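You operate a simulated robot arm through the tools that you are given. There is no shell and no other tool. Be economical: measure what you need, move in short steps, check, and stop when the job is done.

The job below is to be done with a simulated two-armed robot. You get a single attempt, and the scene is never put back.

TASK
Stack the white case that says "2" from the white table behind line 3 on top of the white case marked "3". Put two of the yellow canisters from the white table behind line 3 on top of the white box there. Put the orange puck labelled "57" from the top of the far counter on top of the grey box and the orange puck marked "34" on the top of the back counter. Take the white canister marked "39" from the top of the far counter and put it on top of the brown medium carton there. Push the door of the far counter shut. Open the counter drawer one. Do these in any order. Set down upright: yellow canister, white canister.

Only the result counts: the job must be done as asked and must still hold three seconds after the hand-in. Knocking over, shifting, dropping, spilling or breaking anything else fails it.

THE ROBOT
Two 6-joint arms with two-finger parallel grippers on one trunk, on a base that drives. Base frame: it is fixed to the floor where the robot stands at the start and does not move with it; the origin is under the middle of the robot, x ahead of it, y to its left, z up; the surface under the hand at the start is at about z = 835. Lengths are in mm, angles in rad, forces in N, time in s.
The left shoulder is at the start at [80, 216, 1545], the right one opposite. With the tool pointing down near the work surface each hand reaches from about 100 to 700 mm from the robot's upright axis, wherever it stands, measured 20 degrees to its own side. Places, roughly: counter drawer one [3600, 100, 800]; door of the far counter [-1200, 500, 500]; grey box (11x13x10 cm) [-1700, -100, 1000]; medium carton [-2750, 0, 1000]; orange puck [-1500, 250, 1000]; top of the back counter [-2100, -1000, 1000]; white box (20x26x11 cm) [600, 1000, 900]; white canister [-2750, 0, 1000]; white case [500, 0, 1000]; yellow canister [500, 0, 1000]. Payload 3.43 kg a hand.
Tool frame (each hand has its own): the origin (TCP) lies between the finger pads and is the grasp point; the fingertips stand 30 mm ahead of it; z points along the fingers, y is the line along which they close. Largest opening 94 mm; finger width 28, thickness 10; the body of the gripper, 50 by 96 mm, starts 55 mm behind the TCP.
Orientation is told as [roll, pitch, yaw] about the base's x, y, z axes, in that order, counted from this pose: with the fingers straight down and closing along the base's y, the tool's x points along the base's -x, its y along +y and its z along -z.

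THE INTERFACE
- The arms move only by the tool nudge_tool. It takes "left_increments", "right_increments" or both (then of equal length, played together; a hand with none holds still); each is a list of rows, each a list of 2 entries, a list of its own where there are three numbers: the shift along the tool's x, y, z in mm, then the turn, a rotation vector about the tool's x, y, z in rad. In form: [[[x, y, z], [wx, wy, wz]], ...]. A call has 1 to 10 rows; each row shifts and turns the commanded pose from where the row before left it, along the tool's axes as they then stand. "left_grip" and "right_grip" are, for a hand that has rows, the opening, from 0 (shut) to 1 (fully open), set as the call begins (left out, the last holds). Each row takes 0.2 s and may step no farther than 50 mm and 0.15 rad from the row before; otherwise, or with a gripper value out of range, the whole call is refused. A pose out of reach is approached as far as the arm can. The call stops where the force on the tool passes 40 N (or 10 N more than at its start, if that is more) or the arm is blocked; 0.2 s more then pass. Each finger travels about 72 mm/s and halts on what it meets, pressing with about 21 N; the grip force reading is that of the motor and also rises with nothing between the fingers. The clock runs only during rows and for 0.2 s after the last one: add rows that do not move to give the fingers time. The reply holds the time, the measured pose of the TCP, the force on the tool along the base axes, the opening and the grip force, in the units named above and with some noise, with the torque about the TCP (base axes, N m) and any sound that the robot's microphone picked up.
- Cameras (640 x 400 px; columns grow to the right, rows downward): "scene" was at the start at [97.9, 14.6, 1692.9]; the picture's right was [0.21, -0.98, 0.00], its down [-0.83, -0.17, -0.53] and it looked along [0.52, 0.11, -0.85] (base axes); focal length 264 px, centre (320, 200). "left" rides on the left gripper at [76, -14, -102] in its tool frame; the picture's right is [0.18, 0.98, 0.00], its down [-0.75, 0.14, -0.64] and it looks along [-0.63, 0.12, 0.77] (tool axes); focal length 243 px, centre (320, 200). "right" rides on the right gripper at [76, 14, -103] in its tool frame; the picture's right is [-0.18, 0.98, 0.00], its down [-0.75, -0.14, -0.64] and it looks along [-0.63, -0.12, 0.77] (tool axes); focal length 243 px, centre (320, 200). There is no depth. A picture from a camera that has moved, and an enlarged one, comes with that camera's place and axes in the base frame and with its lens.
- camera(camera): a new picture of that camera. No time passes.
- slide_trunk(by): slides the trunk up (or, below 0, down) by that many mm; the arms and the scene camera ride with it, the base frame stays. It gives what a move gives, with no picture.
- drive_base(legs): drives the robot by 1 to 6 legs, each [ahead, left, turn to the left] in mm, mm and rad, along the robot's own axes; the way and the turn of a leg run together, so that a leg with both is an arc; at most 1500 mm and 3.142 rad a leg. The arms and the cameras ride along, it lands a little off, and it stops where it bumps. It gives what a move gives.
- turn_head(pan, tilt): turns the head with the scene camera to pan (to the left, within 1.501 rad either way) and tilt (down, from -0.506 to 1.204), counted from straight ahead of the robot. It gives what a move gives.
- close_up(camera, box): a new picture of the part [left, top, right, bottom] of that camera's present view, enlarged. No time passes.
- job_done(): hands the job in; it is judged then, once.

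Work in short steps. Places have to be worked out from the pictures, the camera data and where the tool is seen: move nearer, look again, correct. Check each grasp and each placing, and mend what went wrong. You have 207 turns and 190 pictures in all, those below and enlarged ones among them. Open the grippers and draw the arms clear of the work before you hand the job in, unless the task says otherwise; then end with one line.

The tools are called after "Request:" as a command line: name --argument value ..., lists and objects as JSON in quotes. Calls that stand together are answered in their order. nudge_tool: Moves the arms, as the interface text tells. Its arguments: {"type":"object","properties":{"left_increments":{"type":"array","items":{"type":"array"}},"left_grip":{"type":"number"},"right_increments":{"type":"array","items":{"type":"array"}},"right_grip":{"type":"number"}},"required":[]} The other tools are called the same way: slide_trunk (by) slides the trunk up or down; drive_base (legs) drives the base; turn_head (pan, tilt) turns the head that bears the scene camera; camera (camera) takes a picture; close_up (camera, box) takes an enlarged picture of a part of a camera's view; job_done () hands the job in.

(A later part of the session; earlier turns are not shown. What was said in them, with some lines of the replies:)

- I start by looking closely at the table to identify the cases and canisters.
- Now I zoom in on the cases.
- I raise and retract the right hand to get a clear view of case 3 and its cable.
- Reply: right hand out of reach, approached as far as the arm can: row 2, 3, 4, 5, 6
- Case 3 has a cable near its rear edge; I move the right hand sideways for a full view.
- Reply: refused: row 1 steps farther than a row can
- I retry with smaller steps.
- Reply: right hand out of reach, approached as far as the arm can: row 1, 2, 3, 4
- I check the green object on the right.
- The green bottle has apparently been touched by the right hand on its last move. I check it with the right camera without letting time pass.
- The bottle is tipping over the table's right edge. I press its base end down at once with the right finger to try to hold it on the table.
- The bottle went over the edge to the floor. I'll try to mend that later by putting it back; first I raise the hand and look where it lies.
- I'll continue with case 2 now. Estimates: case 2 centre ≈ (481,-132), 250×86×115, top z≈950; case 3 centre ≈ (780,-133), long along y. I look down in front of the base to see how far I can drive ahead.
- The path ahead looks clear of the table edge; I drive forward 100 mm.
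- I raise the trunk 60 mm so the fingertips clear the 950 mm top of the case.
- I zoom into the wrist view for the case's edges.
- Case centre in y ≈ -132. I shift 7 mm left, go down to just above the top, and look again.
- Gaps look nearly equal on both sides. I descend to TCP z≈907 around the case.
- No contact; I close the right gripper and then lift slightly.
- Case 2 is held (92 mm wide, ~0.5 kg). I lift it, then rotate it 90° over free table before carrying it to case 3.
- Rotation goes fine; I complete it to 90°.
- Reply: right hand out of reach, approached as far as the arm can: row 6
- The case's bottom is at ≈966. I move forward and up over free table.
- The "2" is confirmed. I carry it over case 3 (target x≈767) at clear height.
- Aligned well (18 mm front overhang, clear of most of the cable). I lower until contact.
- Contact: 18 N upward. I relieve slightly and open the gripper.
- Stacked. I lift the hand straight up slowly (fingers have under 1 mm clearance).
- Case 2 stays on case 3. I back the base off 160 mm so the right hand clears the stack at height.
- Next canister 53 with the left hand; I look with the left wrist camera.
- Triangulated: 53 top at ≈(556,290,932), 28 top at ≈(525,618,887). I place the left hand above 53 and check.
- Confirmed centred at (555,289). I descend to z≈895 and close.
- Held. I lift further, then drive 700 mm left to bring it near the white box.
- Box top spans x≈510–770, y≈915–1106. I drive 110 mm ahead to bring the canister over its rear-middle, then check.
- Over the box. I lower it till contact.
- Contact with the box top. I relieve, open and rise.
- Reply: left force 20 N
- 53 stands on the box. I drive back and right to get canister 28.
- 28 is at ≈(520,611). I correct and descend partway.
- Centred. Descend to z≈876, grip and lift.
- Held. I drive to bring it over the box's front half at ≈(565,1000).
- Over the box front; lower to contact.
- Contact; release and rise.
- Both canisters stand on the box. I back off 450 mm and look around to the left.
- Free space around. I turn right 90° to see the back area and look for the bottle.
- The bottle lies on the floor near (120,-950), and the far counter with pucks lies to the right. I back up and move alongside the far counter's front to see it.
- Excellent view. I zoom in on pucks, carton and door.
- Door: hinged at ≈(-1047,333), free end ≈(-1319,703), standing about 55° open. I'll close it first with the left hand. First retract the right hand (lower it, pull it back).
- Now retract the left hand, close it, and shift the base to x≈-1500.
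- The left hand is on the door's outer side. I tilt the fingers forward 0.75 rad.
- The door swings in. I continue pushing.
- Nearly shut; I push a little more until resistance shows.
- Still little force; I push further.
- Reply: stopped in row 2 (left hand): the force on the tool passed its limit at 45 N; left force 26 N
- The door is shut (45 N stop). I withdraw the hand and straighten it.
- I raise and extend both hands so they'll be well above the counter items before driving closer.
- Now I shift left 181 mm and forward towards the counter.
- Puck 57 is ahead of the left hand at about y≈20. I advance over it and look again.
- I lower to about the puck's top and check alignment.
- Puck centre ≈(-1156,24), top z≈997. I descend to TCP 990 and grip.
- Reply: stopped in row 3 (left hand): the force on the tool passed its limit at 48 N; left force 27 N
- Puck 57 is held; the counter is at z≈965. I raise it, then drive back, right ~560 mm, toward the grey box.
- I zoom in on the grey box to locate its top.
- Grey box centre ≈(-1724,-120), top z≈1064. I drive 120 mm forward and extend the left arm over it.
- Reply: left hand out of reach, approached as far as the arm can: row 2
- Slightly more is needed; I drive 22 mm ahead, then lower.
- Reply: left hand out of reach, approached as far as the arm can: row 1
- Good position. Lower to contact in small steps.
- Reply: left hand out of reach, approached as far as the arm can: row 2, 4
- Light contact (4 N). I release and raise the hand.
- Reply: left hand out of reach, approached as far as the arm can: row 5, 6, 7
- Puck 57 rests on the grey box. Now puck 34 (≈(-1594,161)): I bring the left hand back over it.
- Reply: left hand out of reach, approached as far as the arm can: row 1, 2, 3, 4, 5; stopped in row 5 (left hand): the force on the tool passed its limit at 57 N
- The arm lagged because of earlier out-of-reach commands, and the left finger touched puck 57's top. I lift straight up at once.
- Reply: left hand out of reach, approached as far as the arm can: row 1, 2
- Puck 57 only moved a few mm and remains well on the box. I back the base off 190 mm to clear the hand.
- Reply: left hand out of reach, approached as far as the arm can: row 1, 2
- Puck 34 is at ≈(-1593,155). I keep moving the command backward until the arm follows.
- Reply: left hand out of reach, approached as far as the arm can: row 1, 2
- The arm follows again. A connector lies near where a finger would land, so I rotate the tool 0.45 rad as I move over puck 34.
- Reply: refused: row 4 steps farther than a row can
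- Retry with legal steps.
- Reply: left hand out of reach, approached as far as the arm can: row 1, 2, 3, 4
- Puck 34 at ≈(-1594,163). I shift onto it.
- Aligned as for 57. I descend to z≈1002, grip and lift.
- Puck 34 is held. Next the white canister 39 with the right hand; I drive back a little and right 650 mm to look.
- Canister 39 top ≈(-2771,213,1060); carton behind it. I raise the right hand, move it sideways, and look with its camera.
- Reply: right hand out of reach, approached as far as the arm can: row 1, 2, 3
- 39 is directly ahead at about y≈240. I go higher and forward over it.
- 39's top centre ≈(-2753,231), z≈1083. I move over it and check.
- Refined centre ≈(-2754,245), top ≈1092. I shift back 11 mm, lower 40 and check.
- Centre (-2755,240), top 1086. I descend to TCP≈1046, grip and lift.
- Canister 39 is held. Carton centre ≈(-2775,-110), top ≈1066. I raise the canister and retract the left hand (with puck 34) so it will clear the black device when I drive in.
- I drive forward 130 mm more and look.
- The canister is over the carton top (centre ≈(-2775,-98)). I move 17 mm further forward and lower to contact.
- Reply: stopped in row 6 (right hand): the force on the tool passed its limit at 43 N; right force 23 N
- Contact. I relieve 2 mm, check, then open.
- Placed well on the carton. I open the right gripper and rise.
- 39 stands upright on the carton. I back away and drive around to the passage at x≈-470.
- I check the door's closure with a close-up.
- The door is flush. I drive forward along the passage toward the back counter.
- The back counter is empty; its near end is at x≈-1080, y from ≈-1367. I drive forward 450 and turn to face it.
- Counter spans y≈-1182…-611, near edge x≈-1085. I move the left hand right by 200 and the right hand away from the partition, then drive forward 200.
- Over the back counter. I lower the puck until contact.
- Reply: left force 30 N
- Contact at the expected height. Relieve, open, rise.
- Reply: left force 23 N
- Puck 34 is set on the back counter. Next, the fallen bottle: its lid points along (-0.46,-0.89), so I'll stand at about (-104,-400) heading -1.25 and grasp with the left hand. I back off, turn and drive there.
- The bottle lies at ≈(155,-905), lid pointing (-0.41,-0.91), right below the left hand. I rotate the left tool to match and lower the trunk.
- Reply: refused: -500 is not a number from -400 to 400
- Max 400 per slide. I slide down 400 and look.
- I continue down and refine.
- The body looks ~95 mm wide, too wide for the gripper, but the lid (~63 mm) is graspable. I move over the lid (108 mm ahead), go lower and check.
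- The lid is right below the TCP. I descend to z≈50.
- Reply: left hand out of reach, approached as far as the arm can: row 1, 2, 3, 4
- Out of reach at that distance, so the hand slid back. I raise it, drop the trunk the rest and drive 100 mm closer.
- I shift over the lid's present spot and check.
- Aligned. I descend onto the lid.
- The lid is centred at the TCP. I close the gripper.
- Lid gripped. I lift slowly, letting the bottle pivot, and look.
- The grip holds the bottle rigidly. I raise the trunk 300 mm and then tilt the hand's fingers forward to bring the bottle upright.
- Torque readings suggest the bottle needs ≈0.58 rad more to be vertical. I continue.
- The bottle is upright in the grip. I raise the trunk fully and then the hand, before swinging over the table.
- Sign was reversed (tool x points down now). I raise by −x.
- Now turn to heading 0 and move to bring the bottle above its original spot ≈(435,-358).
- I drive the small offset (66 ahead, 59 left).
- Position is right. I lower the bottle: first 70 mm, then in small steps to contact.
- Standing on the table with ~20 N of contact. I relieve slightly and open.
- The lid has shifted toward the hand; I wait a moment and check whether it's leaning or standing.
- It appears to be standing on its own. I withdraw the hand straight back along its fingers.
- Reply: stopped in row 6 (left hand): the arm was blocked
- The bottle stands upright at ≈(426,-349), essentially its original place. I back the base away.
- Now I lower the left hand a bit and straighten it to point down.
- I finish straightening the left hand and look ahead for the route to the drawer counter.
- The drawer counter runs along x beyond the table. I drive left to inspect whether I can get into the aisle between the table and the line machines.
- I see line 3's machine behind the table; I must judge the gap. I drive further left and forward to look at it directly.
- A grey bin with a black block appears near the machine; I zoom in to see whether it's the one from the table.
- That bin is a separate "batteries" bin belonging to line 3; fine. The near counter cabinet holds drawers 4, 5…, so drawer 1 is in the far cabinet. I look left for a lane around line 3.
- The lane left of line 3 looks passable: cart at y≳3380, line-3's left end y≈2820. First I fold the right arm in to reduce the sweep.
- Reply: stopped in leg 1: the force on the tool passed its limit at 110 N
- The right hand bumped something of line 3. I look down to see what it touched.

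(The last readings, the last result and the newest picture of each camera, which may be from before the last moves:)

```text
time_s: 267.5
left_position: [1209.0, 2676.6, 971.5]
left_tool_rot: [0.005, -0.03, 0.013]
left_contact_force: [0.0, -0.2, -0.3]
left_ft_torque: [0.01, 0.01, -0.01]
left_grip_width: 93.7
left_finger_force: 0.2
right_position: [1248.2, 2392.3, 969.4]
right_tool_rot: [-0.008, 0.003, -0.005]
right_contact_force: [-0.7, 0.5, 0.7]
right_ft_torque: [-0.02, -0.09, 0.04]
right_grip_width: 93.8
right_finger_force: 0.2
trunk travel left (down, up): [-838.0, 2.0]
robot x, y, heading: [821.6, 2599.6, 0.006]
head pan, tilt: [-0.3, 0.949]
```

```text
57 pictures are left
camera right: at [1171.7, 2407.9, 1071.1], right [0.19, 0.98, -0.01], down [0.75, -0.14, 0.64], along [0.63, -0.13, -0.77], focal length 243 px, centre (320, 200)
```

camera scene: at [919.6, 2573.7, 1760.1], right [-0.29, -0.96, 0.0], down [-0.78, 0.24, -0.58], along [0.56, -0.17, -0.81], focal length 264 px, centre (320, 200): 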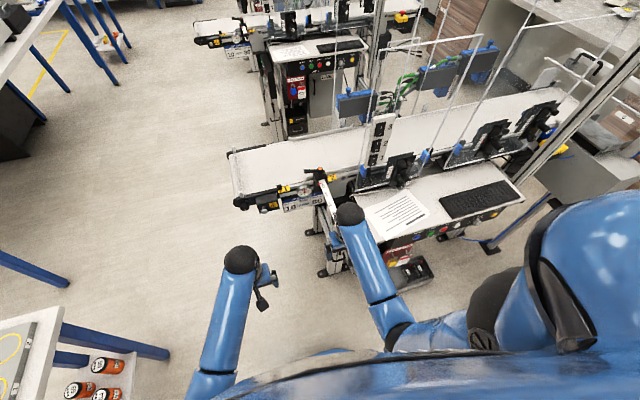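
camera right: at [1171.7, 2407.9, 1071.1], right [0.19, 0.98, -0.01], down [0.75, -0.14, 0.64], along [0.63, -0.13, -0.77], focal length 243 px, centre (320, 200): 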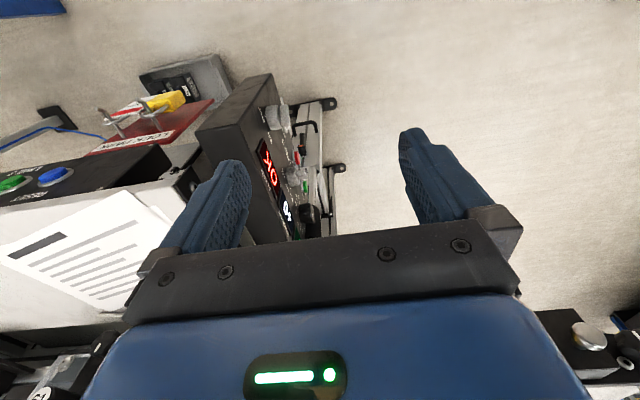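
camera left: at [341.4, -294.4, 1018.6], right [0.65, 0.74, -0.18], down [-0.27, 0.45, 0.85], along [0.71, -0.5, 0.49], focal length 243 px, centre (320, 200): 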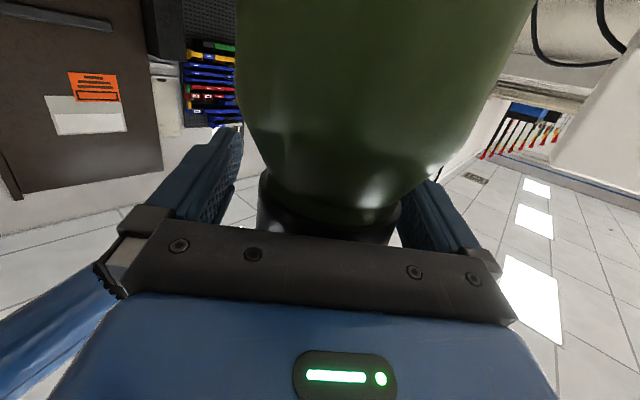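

The right hand touched line 3's display; it appears unmoved. I back straight off, then draw the right hand inward.

Request:
drive_base --legs '[[-90, 0, 0], [0, 110, 0]]'

Request:
nudge_tool --right_increments '[[[0, 40, 0], [0, 0, 0]], [[0, 40, 0], [0, 0, 0]], [[0, 30, 0], [0, 0, 0]], [[0, 0, 0], [0, 0, 0]]]' --left_increments '[[[0, 20, 0], [0, 0, 0]], [[0, 20, 0], [0, 0, 0]], [[0, 20, 0], [0, 0, 0]], [[0, 0, 0], [0, 0, 0]]]'

Request:
close_up --camera "scene" --box '[280, 140, 540, 320]'

```text
time_s: 269.4
left_position: [1121.2, 2778.2, 972.6]
left_tool_rot: [0.008, -0.029, 0.012]
left_contact_force: [0.6, -0.2, 0.2]
left_ft_torque: [0.03, -0.02, -0.01]
left_grip_width: 94.0
left_finger_force: 0.0
right_position: [1158.8, 2493.4, 967.2]
right_tool_rot: [-0.002, 0.0, -0.005]
right_contact_force: [0.0, 0.2, -0.7]
right_ft_torque: [0.03, 0.02, -0.01]
right_grip_width: 94.1
right_finger_force: 0.1
trunk travel left (down, up): [-838.0, 2.0]
robot x, y, heading: [731.8, 2705.5, 0.003]
head pan, tilt: [-0.3, 0.949]
```

```text
time_s: 270.4
left_position: [1119.9, 2845.9, 972.5]
left_tool_rot: [0.001, -0.029, 0.012]
left_contact_force: [0.8, -0.4, -0.8]
left_ft_torque: [0.0, -0.01, -0.02]
left_grip_width: 93.8
left_finger_force: 0.0
right_position: [1156.8, 2612.1, 968.7]
right_tool_rot: [-0.009, 0.0, -0.009]
right_contact_force: [0.5, 0.0, 0.3]
right_ft_torque: [0.0, 0.0, 0.01]
right_grip_width: 94.1
right_finger_force: 0.0
trunk travel left (down, up): [-838.0, 2.0]
robot x, y, heading: [730.0, 2704.6, 0.005]
head pan, tilt: [-0.3, 0.949]
```

```text
2.22 times, centred on (410, 230) of scene
camera zoom: at [828.9, 2684.7, 1760.1], right [-0.29, -0.96, 0.0], down [-0.78, 0.24, -0.58], along [0.56, -0.17, -0.81], focal length 587 px, centre (120, 133)
```

zoom: 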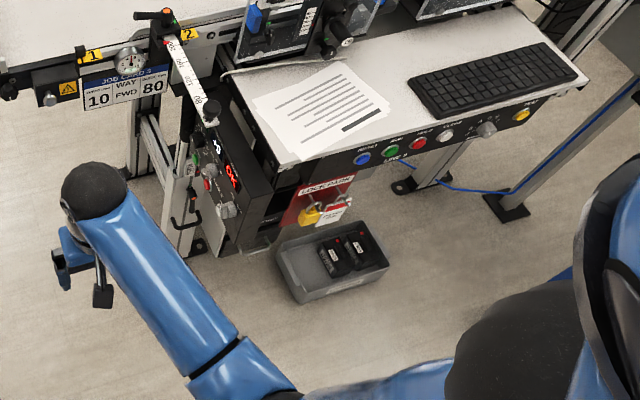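

Line 3 looks intact. I look at the cart on the left to measure the gap better.

Request:
turn_head --pan 0.45 --tilt 0.9

Request:
camera --camera "scene"

```text
time_s: 271.5
left_position: [1120.5, 2844.0, 972.1]
left_tool_rot: [0.005, -0.03, 0.013]
left_contact_force: [-0.4, 0.2, 0.0]
left_ft_torque: [0.0, -0.02, 0.02]
left_grip_width: 93.7
left_finger_force: 0.1
right_position: [1158.3, 2611.6, 967.2]
right_tool_rot: [-0.007, 0.001, -0.007]
right_contact_force: [-0.1, -0.6, 0.6]
right_ft_torque: [-0.01, 0.05, -0.02]
right_grip_width: 94.2
right_finger_force: 0.1
trunk travel left (down, up): [-838.0, 2.0]
robot x, y, heading: [730.8, 2700.4, 0.003]
head pan, tilt: [0.45, 0.901]
```

```text
55 pictures are left
camera scene: at [828.2, 2736.3, 1763.6], right [0.44, -0.9, 0.0], down [-0.7, -0.34, -0.62], along [0.56, 0.27, -0.78], focal length 264 px, centre (320, 200)
```

scene: 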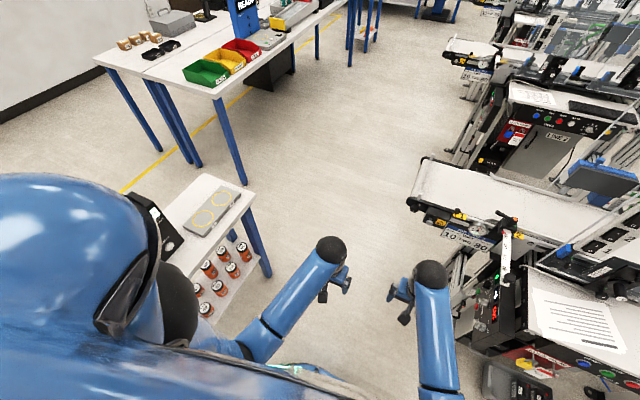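

The cart's front is at y≈3330 and the conveyor's end at y≈2706, so driving along y≈3000 fits. I drive to (≈931,2995) then 1400 mm ahead, and look.

Request:
drive_base --legs '[[200, 295, 0], [1400, 0, 0]]'

Request:
turn_head --pan -0.5 --tilt 0.6

Request:
camera --camera "scene"

```text
time_s: 280.3
left_position: [2707.2, 3149.6, 972.7]
left_tool_rot: [0.005, -0.03, 0.017]
left_contact_force: [0.0, 0.6, 0.1]
left_ft_torque: [-0.02, 0.0, 0.0]
left_grip_width: 94.1
left_finger_force: 0.1
right_position: [2747.5, 2913.8, 968.7]
right_tool_rot: [-0.005, -0.001, -0.004]
right_contact_force: [-0.1, -0.1, -0.3]
right_ft_torque: [-0.01, 0.0, 0.01]
right_grip_width: 94.1
right_finger_force: 0.1
trunk travel left (down, up): [-838.0, 2.0]
robot x, y, heading: [2319.6, 3005.2, 0.005]
head pan, tilt: [0.45, 0.901]
```

```text
time_s: 281.5
left_position: [2710.0, 3149.2, 972.9]
left_tool_rot: [0.005, -0.029, 0.015]
left_contact_force: [-0.2, -0.4, 0.5]
left_ft_torque: [-0.02, -0.02, 0.02]
left_grip_width: 94.0
left_finger_force: 0.0
right_position: [2747.4, 2914.8, 967.1]
right_tool_rot: [-0.006, 0.003, -0.006]
right_contact_force: [-0.1, 1.1, 0.4]
right_ft_torque: [0.02, 0.02, -0.01]
right_grip_width: 93.7
right_finger_force: 0.1
trunk travel left (down, up): [-838.0, 2.0]
robot x, y, heading: [2316.3, 3004.2, 0.007]
head pan, tilt: [-0.499, 0.6]
```

```text
54 pictures are left
camera scene: at [2427.4, 2964.6, 1788.4], right [-0.47, -0.88, 0.0], down [-0.5, 0.27, -0.82], along [0.73, -0.39, -0.57], focal length 264 px, centre (320, 200)
```

scene: 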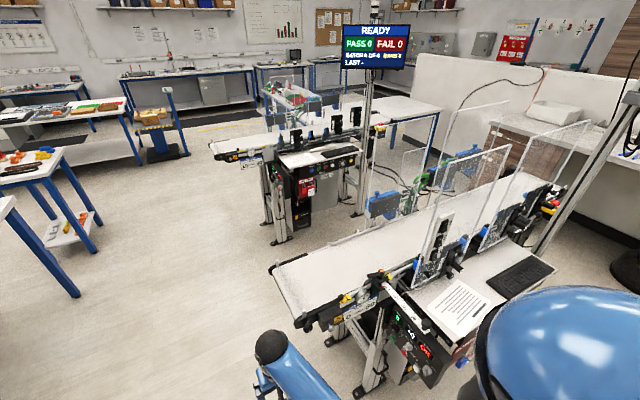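

The lane between line 2 (rear x≈3212) and line 1 (console front x≈4000) is visible. I drive to x≈3610 and turn to face the counter (-y).

Request:
drive_base --legs '[[1290, 30, 0], [0, 0, -1.575]]'

Request:
turn_head --pan 0.0 --tilt 0.6

Request:
camera --camera "scene"

```text
time_s: 291.9
left_position: [3761.3, 2654.1, 971.9]
left_tool_rot: [0.004, -0.03, -1.553]
left_contact_force: [0.7, -0.4, -0.1]
left_ft_torque: [0.01, 0.01, -0.03]
left_grip_width: 94.1
left_finger_force: 0.2
right_position: [3528.0, 2614.2, 968.1]
right_tool_rot: [-0.006, 0.0, -1.572]
right_contact_force: [0.0, -0.3, -1.0]
right_ft_torque: [-0.04, 0.02, 0.01]
right_grip_width: 94.3
right_finger_force: 0.1
trunk travel left (down, up): [-838.0, 2.0]
robot x, y, heading: [3619.9, 3043.6, -1.558]
head pan, tilt: [-0.499, 0.6]
```

```text
time_s: 292.8
left_position: [3760.8, 2653.4, 971.5]
left_tool_rot: [0.006, -0.029, -1.552]
left_contact_force: [0.5, -0.3, 0.2]
left_ft_torque: [0.01, -0.01, -0.02]
left_grip_width: 94.2
left_finger_force: 0.1
right_position: [3527.0, 2615.5, 967.2]
right_tool_rot: [-0.006, 0.002, -1.572]
right_contact_force: [-0.6, -0.3, -0.2]
right_ft_torque: [-0.01, 0.0, -0.02]
right_grip_width: 93.9
right_finger_force: 0.2
trunk travel left (down, up): [-838.0, 2.0]
robot x, y, heading: [3619.2, 3041.8, -1.557]
head pan, tilt: [0.0, 0.6]
```

```text
53 pictures are left
camera scene: at [3618.1, 2924.6, 1788.4], right [-1.0, -0.01, 0.0], down [0.0, 0.57, -0.82], along [0.01, -0.82, -0.57], focal length 264 px, centre (320, 200)
```

scene: 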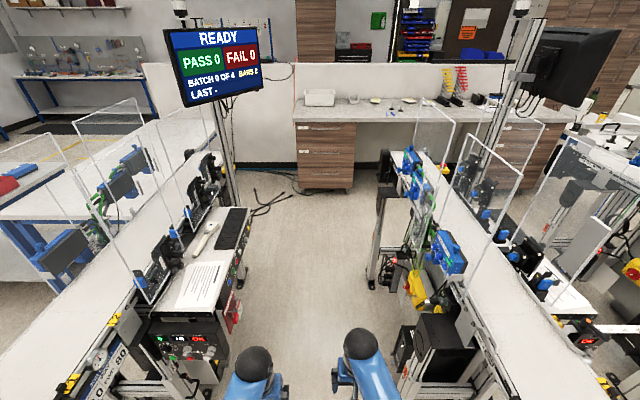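

The lane is ≈700 mm wide (x≈3222–3925). I lower the trunk 300 mm so the shoulders pass beneath the screen, centre at x≈3550, straighten the heading and advance partway.

Request:
slide_trunk --by -300

Request:
drive_base --legs '[[0, -72, -0.014], [700, 0, 0]]'

Request:
camera --camera "scene"

```text
time_s: 295.8
left_position: [3760.7, 2654.1, 672.0]
left_tool_rot: [0.005, -0.03, -1.554]
left_contact_force: [-0.2, -0.2, 1.2]
left_ft_torque: [0.0, 0.01, 0.01]
left_grip_width: 93.9
left_finger_force: 0.0
right_position: [3528.2, 2616.2, 667.6]
right_tool_rot: [-0.008, 0.002, -1.573]
right_contact_force: [-0.4, -0.2, -0.4]
right_ft_torque: [-0.02, -0.01, 0.0]
right_grip_width: 93.9
right_finger_force: 0.1
trunk travel left (down, up): [-538.0, 302.0]
robot x, y, heading: [3620.7, 3044.3, -1.561]
head pan, tilt: [0.0, 0.6]
```

```text
time_s: 300.3
left_position: [3678.0, 1947.9, 672.4]
left_tool_rot: [0.005, -0.03, -1.569]
left_contact_force: [0.3, 0.7, -0.3]
left_ft_torque: [-0.02, -0.01, 0.0]
left_grip_width: 93.9
left_finger_force: 0.0
right_position: [3444.0, 1913.0, 667.4]
right_tool_rot: [-0.007, 0.002, -1.589]
right_contact_force: [-0.8, 0.1, 0.8]
right_ft_torque: [0.02, 0.0, -0.01]
right_grip_width: 94.2
right_finger_force: 0.0
trunk travel left (down, up): [-538.0, 302.0]
robot x, y, heading: [3540.2, 2340.8, -1.579]
head pan, tilt: [0.0, 0.6]
```

```text
52 pictures are left
camera scene: at [3539.7, 2222.3, 1488.4], right [-1.0, 0.01, 0.0], down [0.0, 0.56, -0.83], along [-0.01, -0.83, -0.56], focal length 264 px, centre (320, 200)
```

scene: 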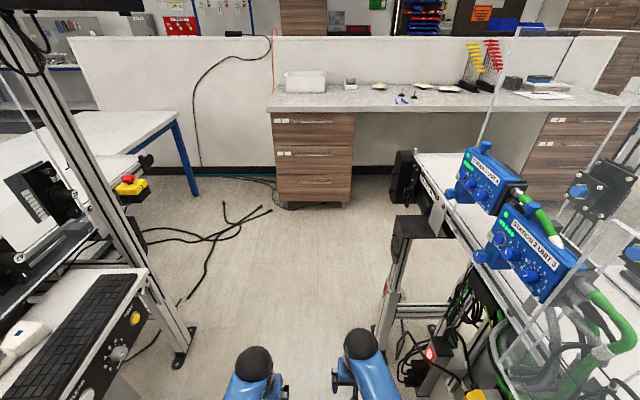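

Clear ahead. I advance 1250 mm more toward the cabinet.

Request:
drive_base --legs '[[1250, 0, 0.006]]'

Request:
turn_head --pan 0.0 --tilt 0.75

Request:
camera --camera "scene"

```text
time_s: 306.6
left_position: [3654.9, 692.4, 672.3]
left_tool_rot: [0.004, -0.03, -1.584]
left_contact_force: [0.6, -0.3, -0.4]
left_ft_torque: [-0.06, 0.0, 0.02]
left_grip_width: 93.8
left_finger_force: 0.0
right_position: [3418.2, 660.4, 667.7]
right_tool_rot: [-0.005, 0.001, -1.604]
right_contact_force: [-0.7, -0.2, 0.7]
right_ft_torque: [0.01, -0.03, 0.01]
right_grip_width: 94.2
right_finger_force: 0.0
trunk travel left (down, up): [-538.0, 302.0]
robot x, y, heading: [3522.4, 1086.0, -1.596]
head pan, tilt: [0.0, 0.6]
```

```text
time_s: 307.3
left_position: [3654.6, 692.6, 671.6]
left_tool_rot: [0.005, -0.03, -1.583]
left_contact_force: [-0.3, 0.3, 0.5]
left_ft_torque: [0.03, 0.0, 0.01]
left_grip_width: 94.1
left_finger_force: 0.1
right_position: [3417.9, 660.8, 668.2]
right_tool_rot: [-0.007, 0.002, -1.604]
right_contact_force: [0.0, 0.0, -0.8]
right_ft_torque: [0.01, 0.04, 0.0]
right_grip_width: 94.0
right_finger_force: 0.1
trunk travel left (down, up): [-538.0, 302.0]
robot x, y, heading: [3521.2, 1084.5, -1.591]
head pan, tilt: [0.0, 0.75]
```

```text
51 pictures are left
camera scene: at [3519.0, 973.0, 1475.5], right [-1.0, 0.02, 0.0], down [0.02, 0.68, -0.73], along [-0.02, -0.73, -0.68], focal length 264 px, centre (320, 200)
```

scene: 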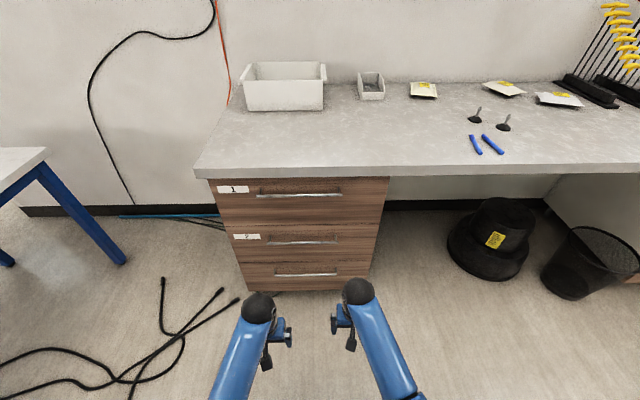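

Drawer 1 is the top one; its bar handle is at ≈(3586,235,820). I'll grip the bar with the left hand pointing forward and fingers closing vertically, then drive back. First tilt the left hand forward.

Request:
nudge_tool --left_increments '[[[0, 0, 0], [0, -0.149, 0]], [[0, 0, 0], [0, -0.149, 0]], [[0, 0, 0], [0, -0.149, 0]], [[0, 0, 0], [0, -0.149, 0]], [[0, 0, 0], [0, -0.149, 0]], [[0, 0, 0], [0, -0.149, 0]], [[0, 0, 0], [0, -0.149, 0]], [[0, 0, 0], [0, -0.149, 0]], [[0, 0, 0], [0, -0.149, 0]], [[0, 0, 0], [0, -0.149, 0]]]'

Request:
nudge_tool --left_increments '[[[-40, 0, 0], [0, 0, 0]], [[-40, 0, 0], [0, 0, 0]], [[-40, 0, 0], [0, 0, 0]], [[-28, 0, 0], [0, 0, 0]], [[0, 0, 0], [0, 0, 0]]]'

```text
time_s: 309.5
left_position: [3654.8, 691.9, 671.1]
left_tool_rot: [0.08, -1.519, -1.664]
left_contact_force: [-0.3, 0.2, 0.4]
left_ft_torque: [-0.03, 0.05, -0.01]
left_grip_width: 94.0
left_finger_force: 0.2
right_position: [3418.5, 661.0, 667.0]
right_tool_rot: [-0.008, 0.001, -1.606]
right_contact_force: [-1.2, 0.0, 0.1]
right_ft_torque: [0.02, -0.05, 0.03]
right_grip_width: 94.0
right_finger_force: 0.1
trunk travel left (down, up): [-538.0, 302.0]
robot x, y, heading: [3522.6, 1090.3, -1.596]
head pan, tilt: [0.0, 0.75]
```

```text
time_s: 310.7
left_position: [3653.7, 683.6, 820.2]
left_tool_rot: [0.098, -1.519, -1.681]
left_contact_force: [-0.4, -0.1, -0.1]
left_ft_torque: [0.02, 0.01, -0.02]
left_grip_width: 94.0
left_finger_force: 0.1
right_position: [3419.2, 660.2, 667.0]
right_tool_rot: [-0.008, 0.0, -1.604]
right_contact_force: [1.0, 0.8, 0.2]
right_ft_torque: [-0.02, 0.02, -0.01]
right_grip_width: 94.4
right_finger_force: 0.1
trunk travel left (down, up): [-538.0, 302.0]
robot x, y, heading: [3522.3, 1086.8, -1.592]
head pan, tilt: [0.0, 0.75]
```

Now roll the hand 1.57 rad so the fingers close vertically.

Request:
nudge_tool --left_increments '[[[0, 0, 0], [0, 0, 0.149]], [[0, 0, 0], [0, 0, 0.149]], [[0, 0, 0], [0, 0, 0.149]], [[0, 0, 0], [0, 0, 0.149]], [[0, 0, 0], [0, 0, 0.149]], [[0, 0, 0], [0, 0, 0.149]], [[0, 0, 0], [0, 0, 0.149]], [[0, 0, 0], [0, 0, 0.149]], [[0, 0, 0], [0, 0, 0.149]], [[0, 0, 0], [0, 0, 0.149]]]'

Request:
camera --camera "left"

Request:
close_up --camera "scene" --box '[190, 150, 430, 330]'

```text
time_s: 312.9
left_position: [3652.0, 686.3, 820.0]
left_tool_rot: [1.52, -0.075, 3.134]
left_contact_force: [-0.9, 0.7, -1.4]
left_ft_torque: [0.01, 0.02, -0.01]
left_grip_width: 94.1
left_finger_force: 0.1
right_position: [3418.0, 660.6, 667.4]
right_tool_rot: [-0.007, 0.0, -1.604]
right_contact_force: [0.5, -0.7, 0.1]
right_ft_torque: [0.02, -0.01, 0.0]
right_grip_width: 93.8
right_finger_force: 0.0
trunk travel left (down, up): [-538.0, 302.0]
robot x, y, heading: [3522.9, 1087.8, -1.592]
head pan, tilt: [0.0, 0.75]
```

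```text
50 pictures are left
camera left: at [3729.0, 787.1, 806.4], right [0.25, -0.05, 0.97], down [-0.73, 0.64, 0.23], along [-0.63, -0.77, 0.12], focal length 243 px, centre (320, 200)
```

left: 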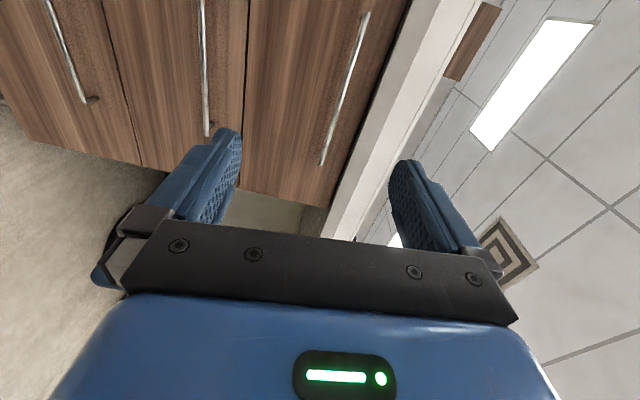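

```text
2.22 times, centred on (310, 240) of scene
camera zoom: at [3519.1, 973.2, 1475.5], right [-1.0, 0.02, 0.0], down [0.02, 0.68, -0.73], along [-0.02, -0.73, -0.68], focal length 587 px, centre (342, 111)
```

zoom: 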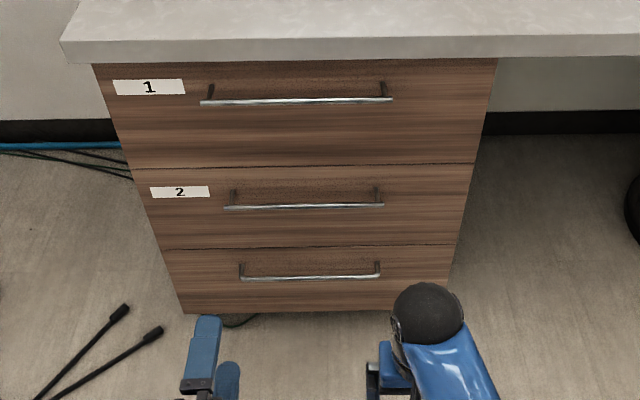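

Triangulated handle: x 3427–3727, y≈289, z≈862. I align the left hand in x/z, fix its roll, move the right hand aside, and then drive closer.

Request:
nudge_tool --left_increments '[[[-30, 20, 0], [0, 0, 0.07]], [[-30, 24, 0], [-0.05, 0, 0]], [[0, 0, 0], [0, 0, 0]], [[0, 0, 0], [0, 0, 0]], [[0, 0, 0], [0, 0, 0]]]' --right_increments '[[[0, -40, 0], [0, 0, 0]], [[0, -40, 0], [0, 0, 0]], [[0, -40, 0], [0, 0, 0]], [[0, -40, 0], [0, 0, 0]], [[0, 0, 0], [0, 0, 0]]]'

Request:
drive_base --legs '[[250, 0, 0.02]]'

Request:
camera --camera "left"

Request:
camera --camera "scene"

```text
time_s: 314.1
left_position: [3594.9, 683.0, 866.8]
left_tool_rot: [1.569, -0.005, 3.13]
left_contact_force: [0.2, -0.4, 0.2]
left_ft_torque: [0.0, 0.01, -0.04]
left_grip_width: 93.5
left_finger_force: 0.1
right_position: [3258.7, 666.1, 669.6]
right_tool_rot: [-0.007, 0.003, -1.603]
right_contact_force: [0.6, -0.1, 0.0]
right_ft_torque: [0.0, 0.04, 0.0]
right_grip_width: 94.0
right_finger_force: 0.0
trunk travel left (down, up): [-538.0, 302.0]
robot x, y, heading: [3521.3, 1083.4, -1.596]
head pan, tilt: [0.0, 0.75]
```

```text
time_s: 315.9
left_position: [3598.8, 436.6, 867.6]
left_tool_rot: [1.57, -0.006, -3.136]
left_contact_force: [0.0, 0.1, 0.1]
left_ft_torque: [-0.01, -0.01, 0.01]
left_grip_width: 93.9
left_finger_force: 0.0
right_position: [3263.5, 412.6, 670.1]
right_tool_rot: [-0.006, 0.002, -1.585]
right_contact_force: [-0.6, 0.5, 0.2]
right_ft_torque: [-0.01, 0.0, -0.03]
right_grip_width: 94.0
right_finger_force: 0.1
trunk travel left (down, up): [-538.0, 302.0]
robot x, y, heading: [3518.6, 838.9, -1.575]
head pan, tilt: [0.0, 0.75]
```

```text
48 pictures are left
camera left: at [3674.4, 539.5, 853.5], right [0.19, 0.0, 0.98], down [-0.76, 0.64, 0.15], along [-0.63, -0.77, 0.12], focal length 243 px, centre (320, 200)
```

left: 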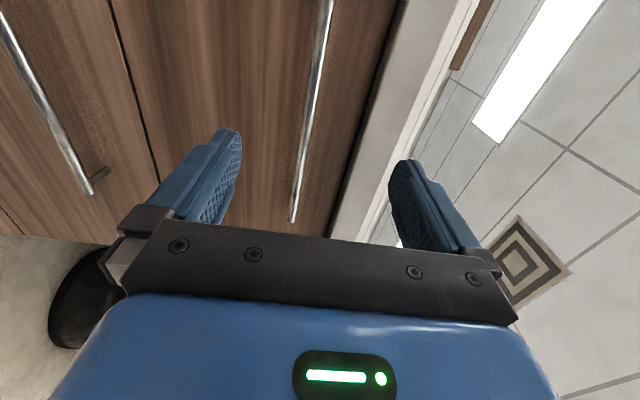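

```text
47 pictures are left
camera scene: at [3517.9, 725.6, 1475.6], right [-1.0, 0.0, 0.0], down [0.0, 0.68, -0.73], along [0.0, -0.73, -0.68], focal length 264 px, centre (320, 200)
```

scene: 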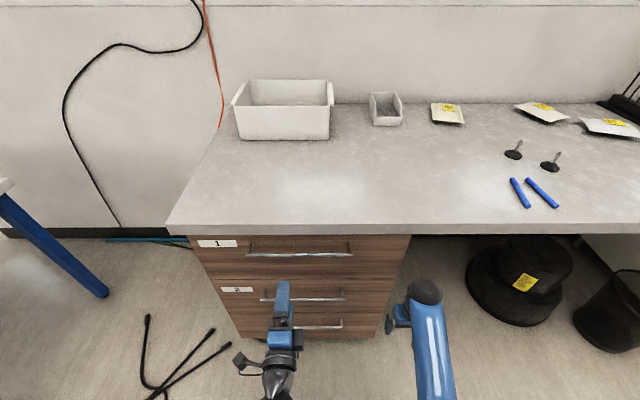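

The bar is at y≈289, z≈862. I advance the open gripper around it.

Request:
nudge_tool --left_increments '[[[0, -5, 45], [0, 0, 0]], [[0, 0, 45], [0, 0, 0]], [[0, 0, 30], [0, 0, 0]], [[0, 0, 0], [0, 0, 0]]]'

Request:
camera --camera "left"

Request:
close_up --camera "scene" --box '[220, 220, 380, 340]'

```text
time_s: 316.9
left_position: [3599.6, 316.4, 862.0]
left_tool_rot: [1.573, -0.004, -3.134]
left_contact_force: [0.1, 0.1, -0.5]
left_ft_torque: [0.0, 0.0, 0.02]
left_grip_width: 93.9
left_finger_force: 0.0
right_position: [3263.2, 412.5, 670.6]
right_tool_rot: [-0.006, 0.001, -1.584]
right_contact_force: [0.5, -0.8, 0.4]
right_ft_torque: [0.02, -0.01, 0.0]
right_grip_width: 94.0
right_finger_force: 0.0
trunk travel left (down, up): [-538.0, 302.0]
robot x, y, heading: [3516.1, 840.5, -1.576]
head pan, tilt: [0.0, 0.75]
```

```text
46 pictures are left
camera left: at [3675.0, 419.3, 848.5], right [0.19, 0.0, 0.98], down [-0.76, 0.64, 0.15], along [-0.63, -0.77, 0.12], focal length 243 px, centre (320, 200)
```

left: 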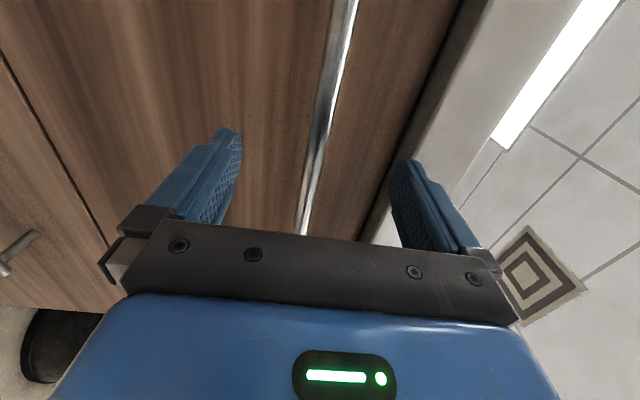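

```text
3.33 times, centred on (300, 280) of scene
camera zoom: at [3517.9, 725.8, 1475.6], right [-1.0, 0.0, 0.0], down [0.0, 0.68, -0.73], along [0.0, -0.73, -0.68], focal length 881 px, centre (387, -67)
```

zoom: 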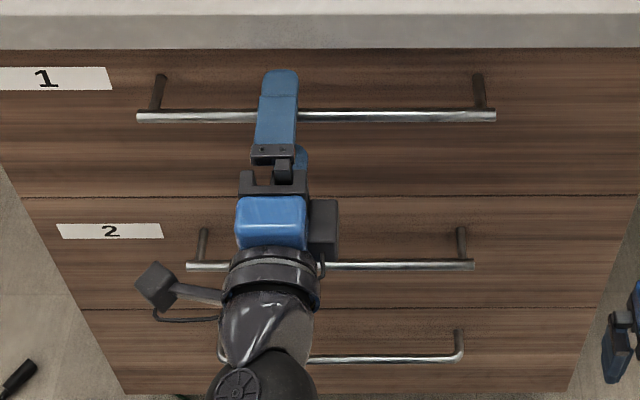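

Bar is between the fingers. I advance 15 mm more and close.

Request:
nudge_tool --left_increments '[[[0, 0, 8], [0, 0, 0]], [[0, 0, 7], [0, 0, 0]], [[0, 0, 0], [0, 0, 0]]]'

Request:
nudge_tool --left_increments '[[[0, 0, 0], [0, 0, 0]], [[0, 0, 0], [0, 0, 0]], [[0, 0, 0], [0, 0, 0]], [[0, 0, 0], [0, 0, 0]], [[0, 0, 0], [0, 0, 0]]]' --left_grip 0.0

Request:
camera --camera "left"

```text
time_s: 317.7
left_position: [3599.4, 301.1, 862.9]
left_tool_rot: [1.57, -0.005, -3.136]
left_contact_force: [-0.6, -0.6, 0.0]
left_ft_torque: [0.01, 0.0, -0.03]
left_grip_width: 94.0
left_finger_force: 0.2
right_position: [3262.4, 413.7, 669.0]
right_tool_rot: [-0.006, 0.002, -1.583]
right_contact_force: [0.0, -0.4, 0.4]
right_ft_torque: [-0.02, -0.05, 0.02]
right_grip_width: 93.7
right_finger_force: 0.0
trunk travel left (down, up): [-538.0, 302.0]
robot x, y, heading: [3520.1, 841.9, -1.572]
head pan, tilt: [0.0, 0.75]
```

```text
time_s: 318.9
left_position: [3599.7, 302.0, 859.4]
left_tool_rot: [1.564, -0.002, -3.135]
left_contact_force: [-2.3, 6.6, -20.5]
left_ft_torque: [0.26, -0.53, -0.17]
left_grip_width: 11.8
left_finger_force: 45.6
right_position: [3263.4, 412.8, 669.8]
right_tool_rot: [-0.007, 0.003, -1.585]
right_contact_force: [-0.1, -0.7, -0.1]
right_ft_torque: [-0.02, 0.01, -0.01]
right_grip_width: 93.9
right_finger_force: 0.1
trunk travel left (down, up): [-538.0, 302.0]
robot x, y, heading: [3519.8, 837.5, -1.573]
head pan, tilt: [0.0, 0.75]
```

```text
44 pictures are left
camera left: at [3675.2, 404.0, 845.8], right [0.19, -0.01, 0.98], down [-0.76, 0.64, 0.15], along [-0.63, -0.77, 0.12], focal length 243 px, centre (320, 200)
```

left: 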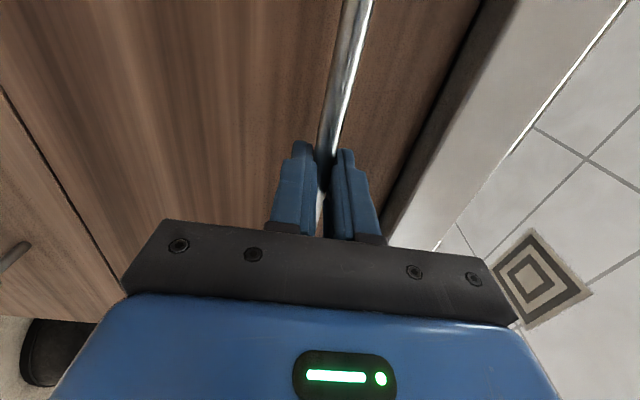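

Gripped (11.8 mm bar). I relieve 3 mm vertically and start pulling with the arm.

Request:
nudge_tool --left_increments '[[[0, -3, 0], [0, 0, 0]], [[0, 0, -12], [0, 0, 0]], [[0, 0, -15], [0, 0, 0]], [[0, 0, -20], [0, 0, 0]], [[0, 0, -20], [0, 0, 0]], [[0, 0, -20], [0, 0, 0]], [[0, 0, 0], [0, 0, 0]]]'

Request:
camera --camera "scene"

```text
time_s: 320.5
left_position: [3599.9, 388.4, 858.5]
left_tool_rot: [1.569, -0.003, -3.134]
left_contact_force: [1.7, 1.5, -11.3]
left_ft_torque: [0.08, -0.81, -0.06]
left_grip_width: 11.7
left_finger_force: 45.0
right_position: [3263.0, 411.2, 669.7]
right_tool_rot: [-0.009, 0.003, -1.585]
right_contact_force: [-0.1, 1.1, 0.6]
right_ft_torque: [0.0, 0.03, 0.02]
right_grip_width: 93.9
right_finger_force: 0.0
trunk travel left (down, up): [-538.0, 302.0]
robot x, y, heading: [3517.2, 833.2, -1.577]
head pan, tilt: [0.0, 0.75]
```

```text
43 pictures are left
camera scene: at [3518.3, 723.5, 1475.4], right [-1.0, 0.0, 0.0], down [0.0, 0.68, -0.73], along [0.0, -0.73, -0.68], focal length 264 px, centre (320, 200)
```

scene: 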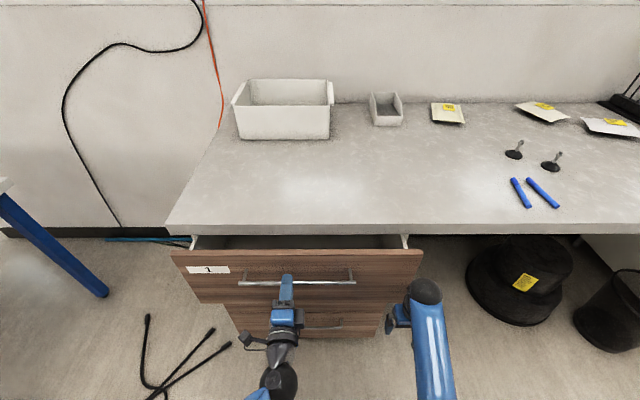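

The drawer slides out. I pull further by driving back 220 mm (keeping relative clearance to the right hand).

Request:
drive_base --legs '[[-220, 0, 0]]'

Request:
camera --camera "scene"

```text
time_s: 322.2
left_position: [3599.4, 606.8, 859.8]
left_tool_rot: [1.57, -0.004, -3.138]
left_contact_force: [-2.6, -0.8, -11.1]
left_ft_torque: [0.19, -0.69, 0.22]
left_grip_width: 11.6
left_finger_force: 44.9
right_position: [3263.2, 631.4, 668.1]
right_tool_rot: [-0.007, 0.003, -1.586]
right_contact_force: [0.4, -0.3, 0.4]
right_ft_torque: [-0.04, -0.01, 0.03]
right_grip_width: 93.8
right_finger_force: 0.1
trunk travel left (down, up): [-538.0, 302.0]
robot x, y, heading: [3518.7, 1059.8, -1.573]
head pan, tilt: [0.0, 0.75]
```

```text
42 pictures are left
camera scene: at [3518.4, 943.2, 1475.4], right [-1.0, 0.0, 0.0], down [0.0, 0.68, -0.73], along [0.0, -0.73, -0.68], focal length 264 px, centre (320, 200)
```

scene: 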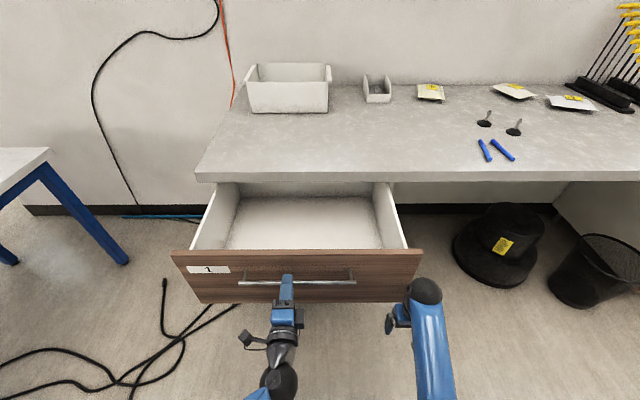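

Open ≈305 mm. I pull a little further with the arm to reach near full travel.

Request:
nudge_tool --left_increments '[[[0, 0, -20], [0, 0, 0]], [[0, 0, -20], [0, 0, 0]], [[0, 0, -20], [0, 0, 0]], [[0, 0, 0], [0, 0, 0]]]'

```text
time_s: 322.8
left_position: [3599.3, 643.5, 858.2]
left_tool_rot: [1.567, -0.003, -3.137]
left_contact_force: [0.4, -4.1, -2.1]
left_ft_torque: [0.06, -0.36, -0.64]
left_grip_width: 11.6
left_finger_force: 45.2
right_position: [3263.3, 637.1, 668.2]
right_tool_rot: [-0.006, 0.009, -1.584]
right_contact_force: [0.4, 5.2, 2.9]
right_ft_torque: [-0.58, 0.0, 0.14]
right_grip_width: 93.7
right_finger_force: 0.1
trunk travel left (down, up): [-538.0, 302.0]
robot x, y, heading: [3521.4, 1057.6, -1.574]
head pan, tilt: [0.0, 0.75]
stopped in row 2 (right hand): the force on the tool passed its limit at 63 N (the readings are from after the stop); the commanded pose is now the measured one
```

The drawer front met the right hand at ≈342 mm open; good enough. I open the left gripper and then back away.

Request:
nudge_tool --left_increments '[[[0, 0, 0], [0, 0, 0]], [[0, 0, 0], [0, 0, 0]], [[0, 0, 0], [0, 0, 0]], [[0, 0, 0], [0, 0, 0]]]' --left_grip 1.0

Request:
drive_base --legs '[[-250, 0, 0]]'

Request:
camera --camera "scene"

```text
time_s: 323.8
left_position: [3599.7, 643.4, 857.8]
left_tool_rot: [1.568, -0.005, -3.135]
left_contact_force: [-0.3, 0.2, 0.1]
left_ft_torque: [0.0, -0.02, -0.05]
left_grip_width: 93.9
left_finger_force: 0.0
right_position: [3262.6, 635.3, 668.5]
right_tool_rot: [-0.006, 0.008, -1.584]
right_contact_force: [0.2, -0.8, -0.5]
right_ft_torque: [-0.03, 0.02, -0.02]
right_grip_width: 94.0
right_finger_force: 0.1
trunk travel left (down, up): [-538.0, 302.0]
robot x, y, heading: [3516.7, 1057.9, -1.575]
head pan, tilt: [0.0, 0.75]
```

```text
time_s: 325.6
left_position: [3601.3, 891.5, 859.0]
left_tool_rot: [1.567, -0.004, -3.135]
left_contact_force: [-0.2, 0.5, -0.4]
left_ft_torque: [-0.01, 0.01, 0.0]
left_grip_width: 93.9
left_finger_force: 0.0
right_position: [3265.2, 883.5, 670.0]
right_tool_rot: [-0.006, 0.01, -1.585]
right_contact_force: [0.0, -0.6, -0.4]
right_ft_torque: [0.02, 0.02, -0.03]
right_grip_width: 94.0
right_finger_force: 0.0
trunk travel left (down, up): [-538.0, 302.0]
robot x, y, heading: [3524.0, 1305.3, -1.577]
head pan, tilt: [0.0, 0.75]
```

```text
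41 pictures are left
camera scene: at [3519.9, 1193.7, 1475.4], right [-1.0, 0.01, 0.0], down [0.0, 0.68, -0.73], along [0.0, -0.73, -0.68], focal length 264 px, centre (320, 200)
```

scene: 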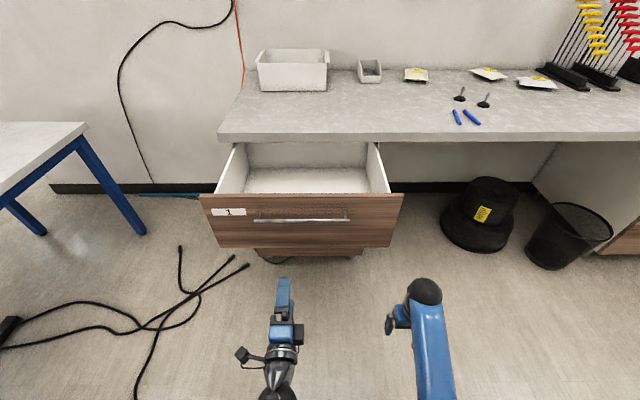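

All parts are done: grippers are open and arms clear. I hand the job in.

Request:
job_done

```text
The job is handed in.
```

I did every item you asked for, but I knocked the green bottle off the white table, which may count as a failure. It landed on the floor; I stood it back up within about a centimetre of where I judged it had been. I also bumped line 3's display with the right hand; it looked undamaged.
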